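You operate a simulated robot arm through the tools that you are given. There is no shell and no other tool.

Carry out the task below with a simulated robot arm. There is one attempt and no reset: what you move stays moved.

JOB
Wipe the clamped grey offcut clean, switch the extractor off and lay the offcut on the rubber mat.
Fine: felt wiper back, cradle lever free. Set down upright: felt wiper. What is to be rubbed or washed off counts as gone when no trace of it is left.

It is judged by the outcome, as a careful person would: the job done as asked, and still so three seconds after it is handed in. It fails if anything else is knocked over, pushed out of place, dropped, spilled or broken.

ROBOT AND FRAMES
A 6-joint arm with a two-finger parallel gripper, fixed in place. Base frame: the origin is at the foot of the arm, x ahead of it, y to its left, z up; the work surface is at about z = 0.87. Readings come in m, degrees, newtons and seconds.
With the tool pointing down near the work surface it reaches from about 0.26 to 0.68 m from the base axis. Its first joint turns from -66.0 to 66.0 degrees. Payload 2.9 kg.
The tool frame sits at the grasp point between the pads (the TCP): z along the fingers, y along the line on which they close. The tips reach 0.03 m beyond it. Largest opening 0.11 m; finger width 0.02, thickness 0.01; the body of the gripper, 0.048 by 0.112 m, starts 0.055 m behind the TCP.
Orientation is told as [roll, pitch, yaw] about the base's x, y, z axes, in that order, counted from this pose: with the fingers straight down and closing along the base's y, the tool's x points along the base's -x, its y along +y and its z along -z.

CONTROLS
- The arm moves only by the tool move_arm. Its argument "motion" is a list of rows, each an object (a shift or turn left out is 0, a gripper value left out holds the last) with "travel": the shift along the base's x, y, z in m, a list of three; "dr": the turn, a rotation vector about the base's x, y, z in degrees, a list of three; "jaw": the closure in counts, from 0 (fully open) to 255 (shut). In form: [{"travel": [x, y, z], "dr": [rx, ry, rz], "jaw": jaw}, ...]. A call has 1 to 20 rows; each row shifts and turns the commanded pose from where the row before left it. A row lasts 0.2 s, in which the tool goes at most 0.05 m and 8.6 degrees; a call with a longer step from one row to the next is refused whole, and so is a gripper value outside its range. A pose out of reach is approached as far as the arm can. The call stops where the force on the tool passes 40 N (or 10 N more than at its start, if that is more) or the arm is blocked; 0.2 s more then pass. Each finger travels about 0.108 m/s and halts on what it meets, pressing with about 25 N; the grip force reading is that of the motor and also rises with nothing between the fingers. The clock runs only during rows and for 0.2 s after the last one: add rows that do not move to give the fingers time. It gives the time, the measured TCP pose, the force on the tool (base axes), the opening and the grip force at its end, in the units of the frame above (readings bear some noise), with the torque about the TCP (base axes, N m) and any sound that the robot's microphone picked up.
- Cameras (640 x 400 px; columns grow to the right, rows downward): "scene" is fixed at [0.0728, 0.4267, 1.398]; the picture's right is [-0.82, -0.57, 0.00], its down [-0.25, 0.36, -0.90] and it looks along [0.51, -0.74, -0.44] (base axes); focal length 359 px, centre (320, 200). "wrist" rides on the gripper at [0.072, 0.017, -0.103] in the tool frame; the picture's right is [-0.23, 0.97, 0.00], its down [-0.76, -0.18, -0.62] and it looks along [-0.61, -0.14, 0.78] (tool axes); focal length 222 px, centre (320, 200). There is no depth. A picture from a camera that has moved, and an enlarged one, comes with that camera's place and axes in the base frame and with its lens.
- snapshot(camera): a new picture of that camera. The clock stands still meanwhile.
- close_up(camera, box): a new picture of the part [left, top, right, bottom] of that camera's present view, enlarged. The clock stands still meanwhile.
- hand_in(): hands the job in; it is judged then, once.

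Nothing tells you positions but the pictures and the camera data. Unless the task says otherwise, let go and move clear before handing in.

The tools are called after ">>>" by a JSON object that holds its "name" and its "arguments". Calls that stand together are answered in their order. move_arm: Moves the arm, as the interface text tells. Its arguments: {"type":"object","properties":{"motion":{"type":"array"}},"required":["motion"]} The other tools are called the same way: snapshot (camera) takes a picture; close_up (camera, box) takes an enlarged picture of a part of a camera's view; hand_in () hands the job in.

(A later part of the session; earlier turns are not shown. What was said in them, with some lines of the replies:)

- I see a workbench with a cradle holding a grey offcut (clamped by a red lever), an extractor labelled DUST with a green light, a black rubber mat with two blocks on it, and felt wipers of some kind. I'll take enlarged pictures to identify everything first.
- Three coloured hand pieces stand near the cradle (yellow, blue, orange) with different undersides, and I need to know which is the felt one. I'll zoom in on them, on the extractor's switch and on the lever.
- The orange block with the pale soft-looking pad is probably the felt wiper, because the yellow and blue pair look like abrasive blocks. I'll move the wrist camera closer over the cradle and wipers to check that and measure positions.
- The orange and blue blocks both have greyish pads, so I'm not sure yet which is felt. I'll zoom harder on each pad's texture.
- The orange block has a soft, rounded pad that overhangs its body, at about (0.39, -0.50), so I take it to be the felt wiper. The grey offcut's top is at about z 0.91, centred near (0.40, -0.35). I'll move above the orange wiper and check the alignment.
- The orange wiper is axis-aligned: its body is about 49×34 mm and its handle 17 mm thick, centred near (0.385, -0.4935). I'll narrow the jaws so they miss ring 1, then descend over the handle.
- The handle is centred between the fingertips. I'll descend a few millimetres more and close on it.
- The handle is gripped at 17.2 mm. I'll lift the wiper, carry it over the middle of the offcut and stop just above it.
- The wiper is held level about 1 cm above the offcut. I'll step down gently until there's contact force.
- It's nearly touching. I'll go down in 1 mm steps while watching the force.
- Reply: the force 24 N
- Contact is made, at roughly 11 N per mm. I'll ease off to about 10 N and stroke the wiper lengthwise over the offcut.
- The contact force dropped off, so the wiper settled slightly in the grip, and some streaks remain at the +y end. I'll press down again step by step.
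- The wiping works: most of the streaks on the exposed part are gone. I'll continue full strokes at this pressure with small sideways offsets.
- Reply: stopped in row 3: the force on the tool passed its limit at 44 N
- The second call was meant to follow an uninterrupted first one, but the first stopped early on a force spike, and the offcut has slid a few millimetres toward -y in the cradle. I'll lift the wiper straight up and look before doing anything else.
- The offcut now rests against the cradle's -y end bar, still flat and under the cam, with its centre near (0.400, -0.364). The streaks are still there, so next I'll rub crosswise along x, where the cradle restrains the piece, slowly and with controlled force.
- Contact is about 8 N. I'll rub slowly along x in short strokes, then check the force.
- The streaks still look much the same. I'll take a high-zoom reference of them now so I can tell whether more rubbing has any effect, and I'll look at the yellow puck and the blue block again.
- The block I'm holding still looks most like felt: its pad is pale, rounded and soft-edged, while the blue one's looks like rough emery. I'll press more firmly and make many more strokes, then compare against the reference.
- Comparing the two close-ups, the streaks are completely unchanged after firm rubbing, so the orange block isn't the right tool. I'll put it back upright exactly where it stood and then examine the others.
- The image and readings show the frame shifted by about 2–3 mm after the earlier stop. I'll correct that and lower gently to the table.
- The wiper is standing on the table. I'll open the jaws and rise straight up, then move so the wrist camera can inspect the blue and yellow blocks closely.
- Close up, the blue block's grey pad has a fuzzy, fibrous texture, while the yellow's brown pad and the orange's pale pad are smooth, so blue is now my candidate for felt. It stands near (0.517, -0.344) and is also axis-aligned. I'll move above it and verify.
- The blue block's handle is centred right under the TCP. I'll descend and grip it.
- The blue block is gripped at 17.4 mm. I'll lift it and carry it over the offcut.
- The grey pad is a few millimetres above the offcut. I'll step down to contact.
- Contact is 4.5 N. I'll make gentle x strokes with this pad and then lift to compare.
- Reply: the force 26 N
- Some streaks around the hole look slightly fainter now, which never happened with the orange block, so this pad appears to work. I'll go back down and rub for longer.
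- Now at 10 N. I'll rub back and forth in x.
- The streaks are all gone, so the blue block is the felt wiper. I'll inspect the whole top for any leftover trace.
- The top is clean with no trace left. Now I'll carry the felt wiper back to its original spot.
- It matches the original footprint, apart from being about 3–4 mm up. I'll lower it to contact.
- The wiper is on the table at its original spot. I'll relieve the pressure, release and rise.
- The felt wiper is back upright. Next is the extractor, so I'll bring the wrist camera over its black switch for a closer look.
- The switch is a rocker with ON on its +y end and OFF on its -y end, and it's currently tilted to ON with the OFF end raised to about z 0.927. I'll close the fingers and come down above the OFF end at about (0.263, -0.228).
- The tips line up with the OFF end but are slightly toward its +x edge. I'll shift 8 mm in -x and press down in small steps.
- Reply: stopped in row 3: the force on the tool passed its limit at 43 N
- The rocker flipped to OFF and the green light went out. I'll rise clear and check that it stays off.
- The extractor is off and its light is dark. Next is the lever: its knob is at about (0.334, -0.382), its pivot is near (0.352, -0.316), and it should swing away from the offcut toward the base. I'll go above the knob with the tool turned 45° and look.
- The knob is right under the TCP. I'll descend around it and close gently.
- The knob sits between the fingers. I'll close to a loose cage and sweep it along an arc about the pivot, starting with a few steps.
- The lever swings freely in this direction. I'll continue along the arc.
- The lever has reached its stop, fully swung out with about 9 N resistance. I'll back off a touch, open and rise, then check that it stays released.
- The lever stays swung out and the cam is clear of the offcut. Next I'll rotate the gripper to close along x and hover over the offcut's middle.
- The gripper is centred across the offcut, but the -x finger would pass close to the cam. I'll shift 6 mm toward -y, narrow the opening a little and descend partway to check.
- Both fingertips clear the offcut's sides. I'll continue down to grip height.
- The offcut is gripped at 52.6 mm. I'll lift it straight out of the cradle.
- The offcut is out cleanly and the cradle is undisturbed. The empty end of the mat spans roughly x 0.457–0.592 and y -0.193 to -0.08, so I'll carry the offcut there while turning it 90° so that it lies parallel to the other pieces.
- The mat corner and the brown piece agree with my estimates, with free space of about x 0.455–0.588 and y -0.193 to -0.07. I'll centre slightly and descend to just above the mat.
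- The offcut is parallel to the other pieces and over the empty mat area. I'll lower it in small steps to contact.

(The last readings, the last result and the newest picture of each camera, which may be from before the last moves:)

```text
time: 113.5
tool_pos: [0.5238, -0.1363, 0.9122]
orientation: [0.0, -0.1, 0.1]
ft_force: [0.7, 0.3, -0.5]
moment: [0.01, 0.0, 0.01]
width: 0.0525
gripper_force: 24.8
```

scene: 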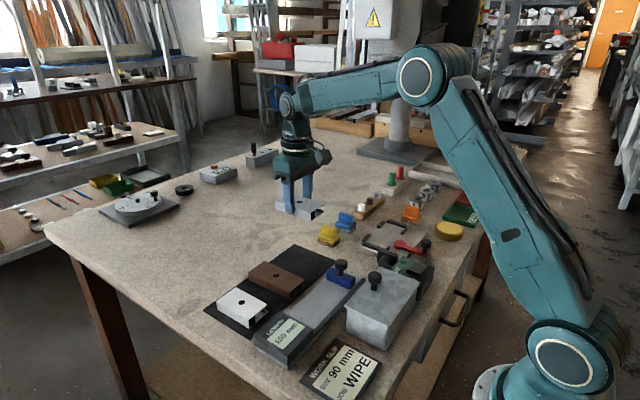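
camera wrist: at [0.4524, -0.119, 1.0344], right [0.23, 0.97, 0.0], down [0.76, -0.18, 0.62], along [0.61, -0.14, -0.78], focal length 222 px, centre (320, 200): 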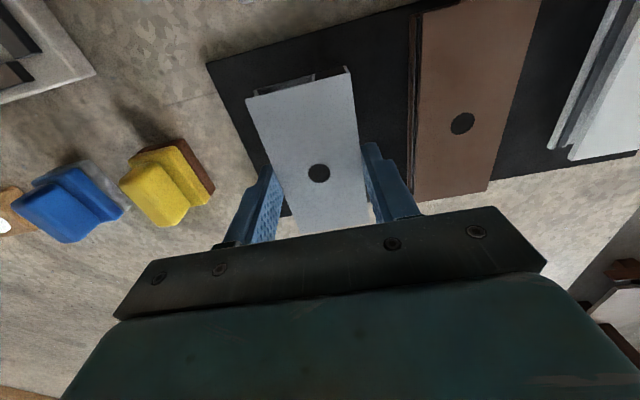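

>>> {"name": "move_arm", "arguments": {"motion": [{"travel": [0, 0, -0.001]}, {"travel": [0, 0, 0]}]}}

>>> {"name": "move_arm", "arguments": {"motion": [{"travel": [0, 0, -0.001]}, {"travel": [0, 0, 0]}]}}

>>> {"name": "close_up", "arguments": {"camera": "scene", "box": [270, 215, 330, 270]}}

```text
time: 114.1
tool_pos: [0.5236, -0.1372, 0.9095]
orientation: [-0.2, -0.1, 0.0]
ft_force: [0.3, 0.6, 0.1]
moment: [0.01, -0.04, -0.01]
width: 0.0526
gripper_force: 25.5
```

```text
time: 114.7
tool_pos: [0.5236, -0.1366, 0.9104]
orientation: [-0.1, 0.0, 0.0]
ft_force: [-2.4, -1.3, 3.5]
moment: [0.03, 0.09, 0.04]
width: 0.0525
gripper_force: 25.4
```

```text
7.27 times, centred on (300, 242) of scene
camera zoom: at [0.0727, 0.4267, 1.398], right [-0.82, -0.57, 0.0], down [-0.25, 0.36, -0.9], along [0.51, -0.74, -0.44], focal length 2610 px, centre (466, -109)
```

zoom: 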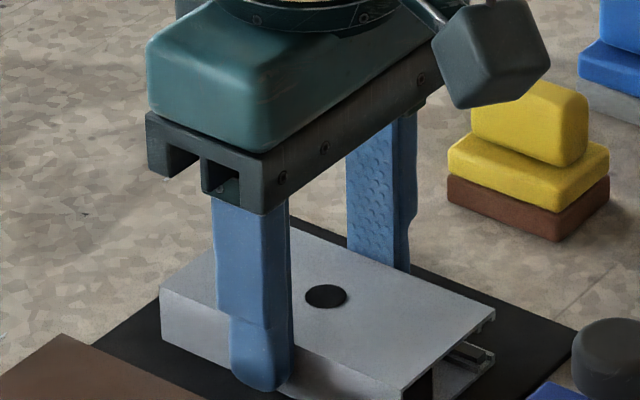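

The offcut is touching the mat at 3.5 N. I'll open the jaws just enough, clear of the brown piece, and rise.

>>> {"name": "move_arm", "arguments": {"motion": [{"travel": [0, 0, 0], "jaw": 106}, {"travel": [0, 0, 0]}, {"travel": [0, 0, 0]}, {"travel": [0, 0, 0.01]}, {"travel": [0, 0, 0.03]}, {"travel": [0, 0, 0.045]}, {"travel": [0, 0, 0.045]}, {"travel": [0, 0, 0.045]}, {"travel": [0, 0, 0]}]}}

>>> {"name": "close_up", "arguments": {"camera": "scene", "box": [200, 200, 360, 330]}}

>>> {"name": "snapshot", "arguments": {"camera": "wrist"}}

>>> {"name": "snapshot", "arguments": {"camera": "scene"}}

```text
time: 116.7
tool_pos: [0.5222, -0.1337, 1.0804]
orientation: [-0.2, -0.1, 0.1]
ft_force: [-0.4, 0.1, -0.4]
moment: [0.0, 0.0, 0.0]
width: 0.064
gripper_force: 0.0
```

```text
3.08 times, centred on (280, 265) of scene
camera zoom: at [0.0728, 0.4267, 1.398], right [-0.82, -0.57, 0.0], down [-0.25, 0.36, -0.9], along [0.51, -0.74, -0.44], focal length 1104 px, centre (443, 0)
```

zoom: 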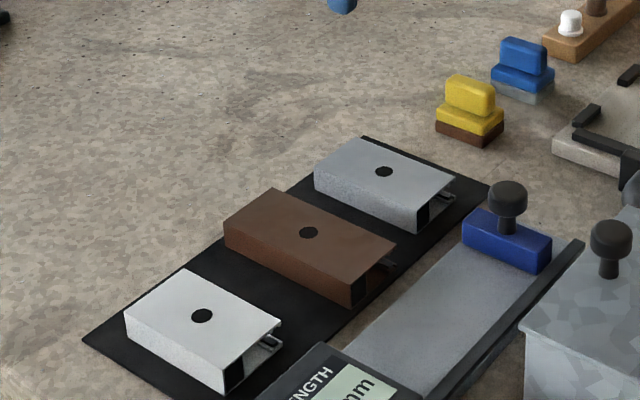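

```text
taken
camera wrist: at [0.4501, -0.1153, 1.1869], right [0.23, 0.97, 0.0], down [0.76, -0.18, 0.62], along [0.61, -0.14, -0.78], focal length 222 px, centre (320, 200)
```

wrist: 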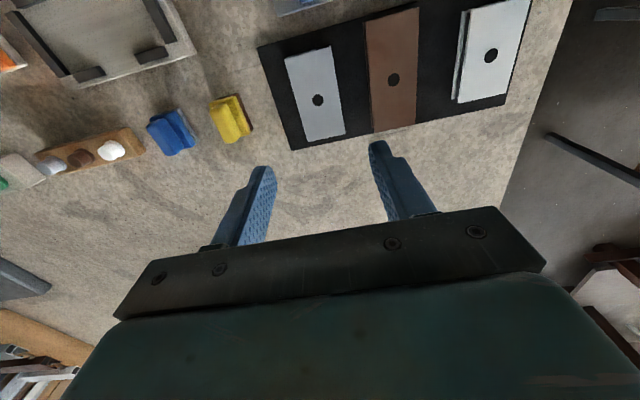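

```text
taken
```

scene: 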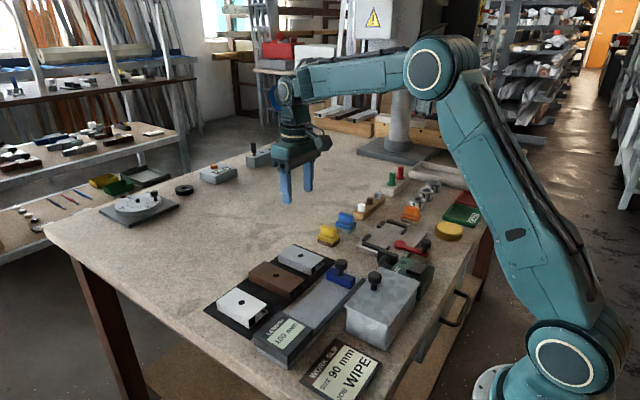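

The grey offcut lies flat and fully on the mat beside the brown one. I'll do final checks of the blocks, extractor and lever against the starting pictures.

>>> {"name": "close_up", "arguments": {"camera": "scene", "box": [390, 195, 440, 230]}}

>>> {"name": "close_up", "arguments": {"camera": "scene", "box": [310, 205, 362, 250]}}

>>> {"name": "close_up", "arguments": {"camera": "scene", "box": [300, 160, 500, 285]}}

>>> {"name": "close_up", "arguments": {"camera": "scene", "box": [270, 235, 330, 280]}}

>>> {"name": "close_up", "arguments": {"camera": "wrist", "box": [250, 20, 430, 160]}}

```text
11.43 times, centred on (415, 212) of scene
camera zoom: at [0.0728, 0.4267, 1.398], right [-0.82, -0.57, 0.0], down [-0.25, 0.36, -0.9], along [0.51, -0.74, -0.44], focal length 4102 px, centre (-766, 57)
```

zoom: 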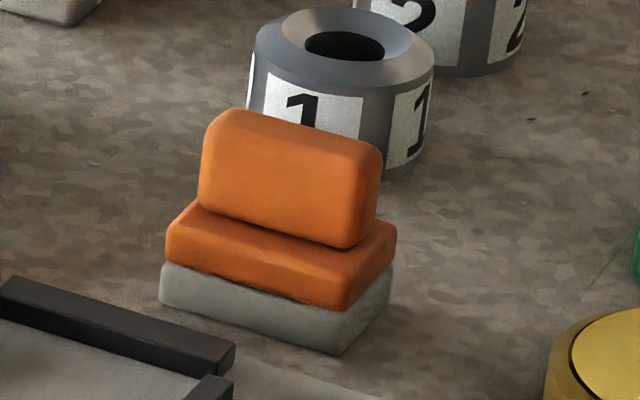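

```text
8.89 times, centred on (336, 228) of scene
camera zoom: at [0.0728, 0.4267, 1.398], right [-0.82, -0.57, 0.0], down [-0.25, 0.36, -0.9], along [0.51, -0.74, -0.44], focal length 3190 px, centre (178, -44)
```

zoom: 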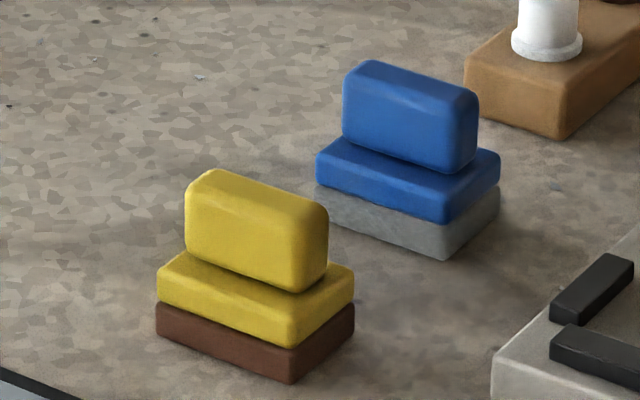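

```text
3.20 times, centred on (400, 222) of scene
camera zoom: at [0.0728, 0.4267, 1.398], right [-0.82, -0.57, 0.0], down [-0.25, 0.36, -0.9], along [0.51, -0.74, -0.44], focal length 1149 px, centre (64, 128)
```

zoom: 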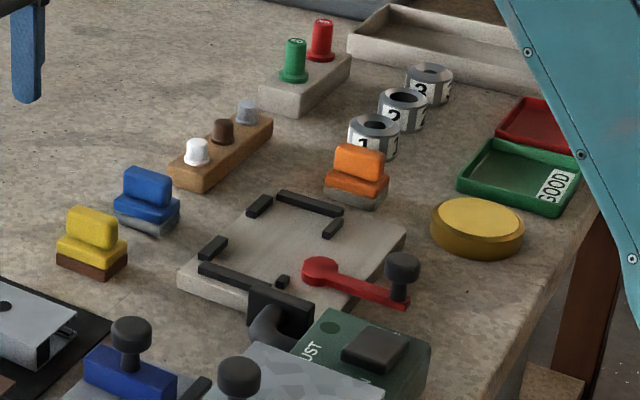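

```text
8.89 times, centred on (300, 258) of scene
camera zoom: at [0.0728, 0.4267, 1.398], right [-0.82, -0.57, 0.0], down [-0.25, 0.36, -0.9], along [0.51, -0.74, -0.44], focal length 3190 px, centre (498, -311)
```

zoom: 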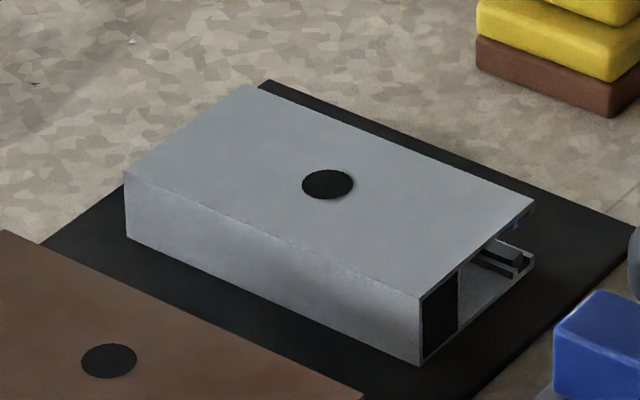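

```text
2.86 times, centred on (340, 90) of wrist
camera zoom: at [0.4501, -0.1153, 1.1869], right [0.23, 0.97, 0.0], down [0.76, -0.18, 0.62], along [0.61, -0.14, -0.78], focal length 635 px, centre (263, 514)
```

zoom: 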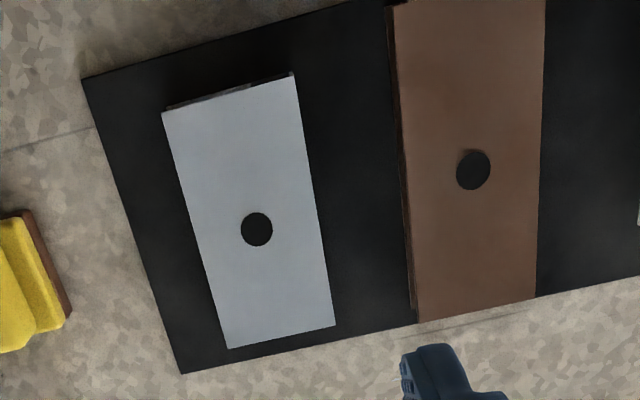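

Everything is as it should be except the orange block, which I used by mistake at first: compared with the starting picture it stands about 4 mm off its original spot. I'll go back and nudge it exactly into place.

>>> {"name": "move_arm", "arguments": {"motion": [{"travel": [-0.0155, -0.0396, 0], "jaw": 140}, {"travel": [-0.0155, -0.0396, 0]}, {"travel": [-0.0155, -0.0396, 0]}, {"travel": [-0.0155, -0.0396, 0]}, {"travel": [-0.0155, -0.0396, 0]}, {"travel": [-0.0155, -0.0396, 0]}, {"travel": [-0.0155, -0.0396, 0]}, {"travel": [-0.0155, -0.0396, 0]}, {"travel": [-0.0155, -0.0396, 0]}, {"travel": [0, 0, -0.04]}, {"travel": [0, 0, -0.03]}, {"travel": [0, 0, 0]}]}}

>>> {"name": "close_up", "arguments": {"camera": "wrist", "box": [220, 50, 420, 210]}}

```text
time: 119.3
tool_pos: [0.3854, -0.491, 1.0144]
orientation: [-0.1, -0.1, 0.1]
ft_force: [0.0, -0.2, 0.0]
moment: [-0.07, -0.03, 0.02]
width: 0.0495
gripper_force: 0.1
```

```text
2.50 times, centred on (320, 130) of wrist
camera zoom: at [0.3134, -0.4726, 1.1198], right [0.23, 0.97, 0.0], down [0.76, -0.18, 0.63], along [0.61, -0.14, -0.78], focal length 555 px, centre (320, 375)
```

zoom: 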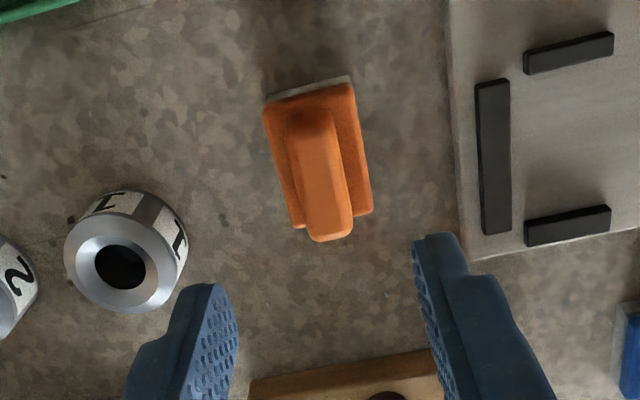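

The TCP is over the orange handle. I'll grip it, lift slightly, shift it by about (+2.6, -4.3) mm and set it down again.

>>> {"name": "move_arm", "arguments": {"motion": [{"travel": [0, 0.0005, -0.04]}, {"travel": [0, 0, -0.03]}, {"travel": [0, 0, -0.014]}, {"travel": [0, 0, -0.003]}, {"travel": [0, 0, 0]}, {"travel": [0, 0, 0], "jaw": 255}, {"travel": [0, 0, 0]}, {"travel": [0, 0, 0]}, {"travel": [0, 0, 0]}]}}

>>> {"name": "close_up", "arguments": {"camera": "scene", "box": [390, 195, 440, 230]}}

```text
time: 121.3
tool_pos: [0.3857, -0.4916, 0.9271]
orientation: [0.0, -0.1, 0.0]
ft_force: [0.4, -0.1, 0.9]
moment: [0.0, 0.03, 0.01]
width: 0.0171
gripper_force: 24.8
```

```text
11.43 times, centred on (415, 212) of scene
camera zoom: at [0.0728, 0.4267, 1.398], right [-0.82, -0.57, 0.0], down [-0.25, 0.36, -0.9], along [0.51, -0.74, -0.44], focal length 4102 px, centre (-766, 57)
```

zoom: 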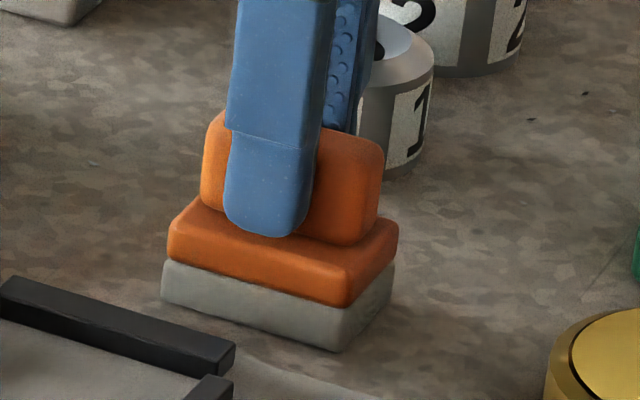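

>>> {"name": "move_arm", "arguments": {"motion": [{"travel": [0, 0, 0.005]}, {"travel": [0, 0, 0]}, {"travel": [0.002, -0.003, 0]}, {"travel": [0, 0, 0]}, {"travel": [0, 0, -0.004]}, {"travel": [0, 0, 0]}]}}

>>> {"name": "move_arm", "arguments": {"motion": [{"travel": [0, 0, -0.0007]}, {"travel": [0, 0, 0]}]}}

>>> {"name": "close_up", "arguments": {"camera": "scene", "box": [390, 195, 440, 230]}}

```text
time: 122.7
tool_pos: [0.3852, -0.4947, 0.9288]
orientation: [-0.1, -0.1, 0.2]
ft_force: [-0.4, -0.5, -0.6]
moment: [-0.04, 0.02, -0.01]
width: 0.0172
gripper_force: 24.8
```

```text
time: 123.3
tool_pos: [0.3876, -0.4944, 0.9281]
orientation: [-0.1, -0.2, 0.0]
ft_force: [0.4, -0.6, -0.6]
moment: [0.05, 0.04, 0.0]
width: 0.0171
gripper_force: 24.9
```

```text
11.43 times, centred on (415, 212) of scene
camera zoom: at [0.0728, 0.4267, 1.398], right [-0.82, -0.57, 0.0], down [-0.25, 0.36, -0.9], along [0.51, -0.74, -0.44], focal length 4102 px, centre (-766, 57)
```

zoom: 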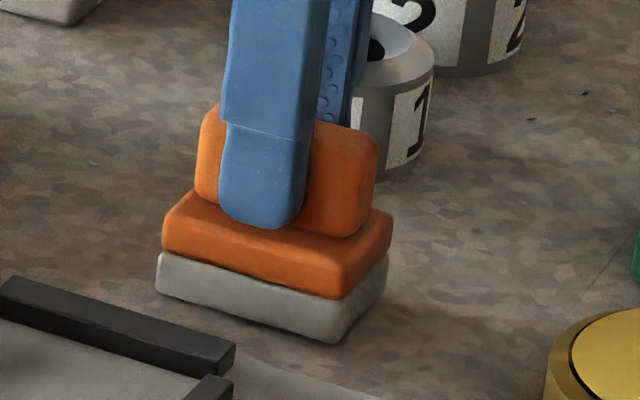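

It's within about 1.5 mm of the original now. I'll make a last small correction, lower to contact and release.

>>> {"name": "move_arm", "arguments": {"motion": [{"travel": [-0.0006, -0.0011, 0]}, {"travel": [0, 0, -0.0006]}, {"travel": [0, 0, 0]}]}}

>>> {"name": "move_arm", "arguments": {"motion": [{"travel": [0, 0, -0.0006]}, {"travel": [0, 0, 0]}]}}

```text
time: 124.1
tool_pos: [0.3871, -0.4952, 0.928]
orientation: [-0.1, -0.1, 0.0]
ft_force: [-0.6, 0.0, 1.0]
moment: [0.06, 0.07, 0.06]
width: 0.0172
gripper_force: 25.4
```

```text
time: 124.7
tool_pos: [0.3865, -0.4954, 0.9265]
orientation: [-0.2, -0.1, 0.1]
ft_force: [-2.1, 2.9, 9.2]
moment: [0.19, 0.18, 0.05]
width: 0.0173
gripper_force: 24.6
```

>>> {"name": "move_arm", "arguments": {"motion": [{"travel": [0, 0, 0.0006]}, {"travel": [0, 0, 0], "jaw": 140}, {"travel": [0, 0, 0]}, {"travel": [0, 0, 0]}, {"travel": [0, 0, 0.02]}, {"travel": [0, 0, 0.045]}, {"travel": [0, 0, 0.045]}, {"travel": [0, 0, 0.045]}, {"travel": [0, 0.02, 0.04]}, {"travel": [0, 0, 0]}]}}

>>> {"name": "close_up", "arguments": {"camera": "scene", "box": [390, 195, 440, 230]}}

>>> {"name": "snapshot", "arguments": {"camera": "scene"}}

>>> {"name": "snapshot", "arguments": {"camera": "wrist"}}

>>> {"name": "close_up", "arguments": {"camera": "scene", "box": [190, 200, 450, 400]}}

```text
time: 126.9
tool_pos: [0.3856, -0.4789, 1.1221]
orientation: [-0.1, -0.3, 0.2]
ft_force: [0.5, 0.3, 0.3]
moment: [0.04, 0.04, -0.01]
width: 0.0496
gripper_force: 0.1
```

```text
11.43 times, centred on (415, 212) of scene
camera zoom: at [0.0728, 0.4267, 1.398], right [-0.82, -0.57, 0.0], down [-0.25, 0.36, -0.9], along [0.51, -0.74, -0.44], focal length 4102 px, centre (-766, 57)
```

zoom: 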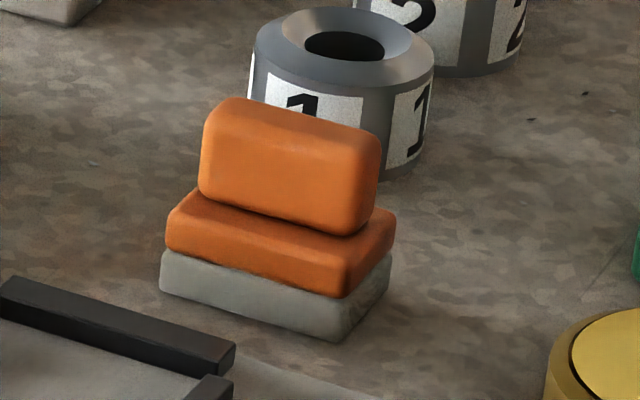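

```text
taken
```

scene: 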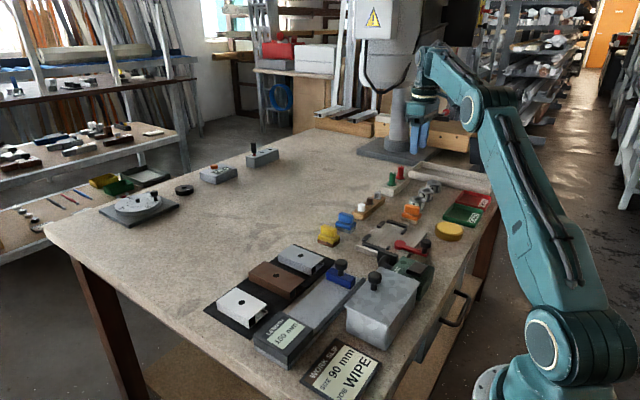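

```text
taken
camera wrist: at [0.3132, -0.4602, 1.2271], right [0.23, 0.97, 0.0], down [0.76, -0.18, 0.62], along [0.61, -0.14, -0.78], focal length 222 px, centre (320, 200)
```

wrist: 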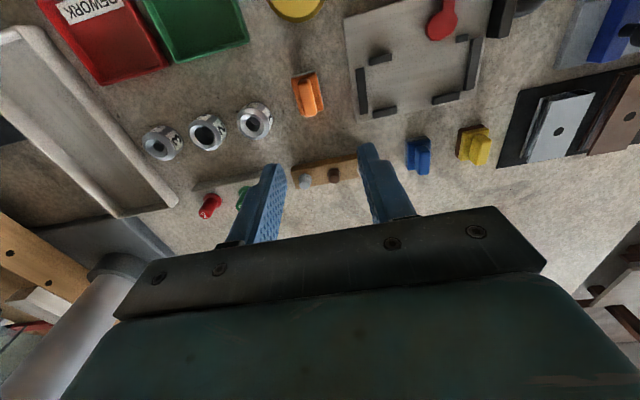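

```text
2.00 times, centred on (320, 300) of scene
camera zoom: at [0.0728, 0.4267, 1.398], right [-0.82, -0.57, 0.0], down [-0.25, 0.36, -0.9], along [0.51, -0.74, -0.44], focal length 718 px, centre (320, 0)
```

zoom: 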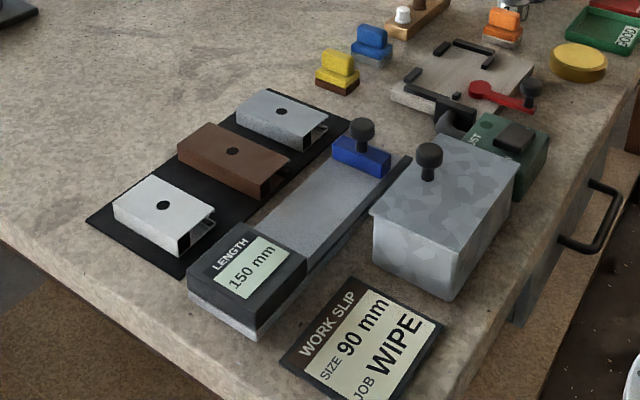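

All the checks pass:
- The grey offcut is clean and flat on the mat.
- The extractor is on OFF with its light dark.
- The lever is swung free.
- The felt wiper (blue) is upright at its spot.
- The orange block is back where it stood.

The gripper is open and clear, so I'll hand in.

>>> {"name": "hand_in", "arguments": {}}

```text
The job is handed in.
```

I handed the job in with everything done as asked, as far as the cameras show. There's no verdict back yet.

- **Offcut:** the grey offcut is wiped clean with no streaks left, and it lies flat on the rubber mat next to the brown one.
- **Extractor:** it's switched off and its light is out.
- **Felt wiper (blue block):** it's back upright, within about 1–2 mm of where it stood.
- **Cradle lever:** it's swung out to its stop, and the cradle hasn't moved.

Two things went wrong along the way:

- **Wrong block first:** I took the orange block for the felt wiper and rubbed the offcut with it. It had no visible effect on the streaks. I put it back, and it now stands within about 1 mm of its original spot.
- **Offcut slid while clamped:** during that rubbing the force passed the 40 N limit once, and I had already queued the next strokes. The offcut slid about 13 mm in the cradle, up against the end bar. I saw no damage.
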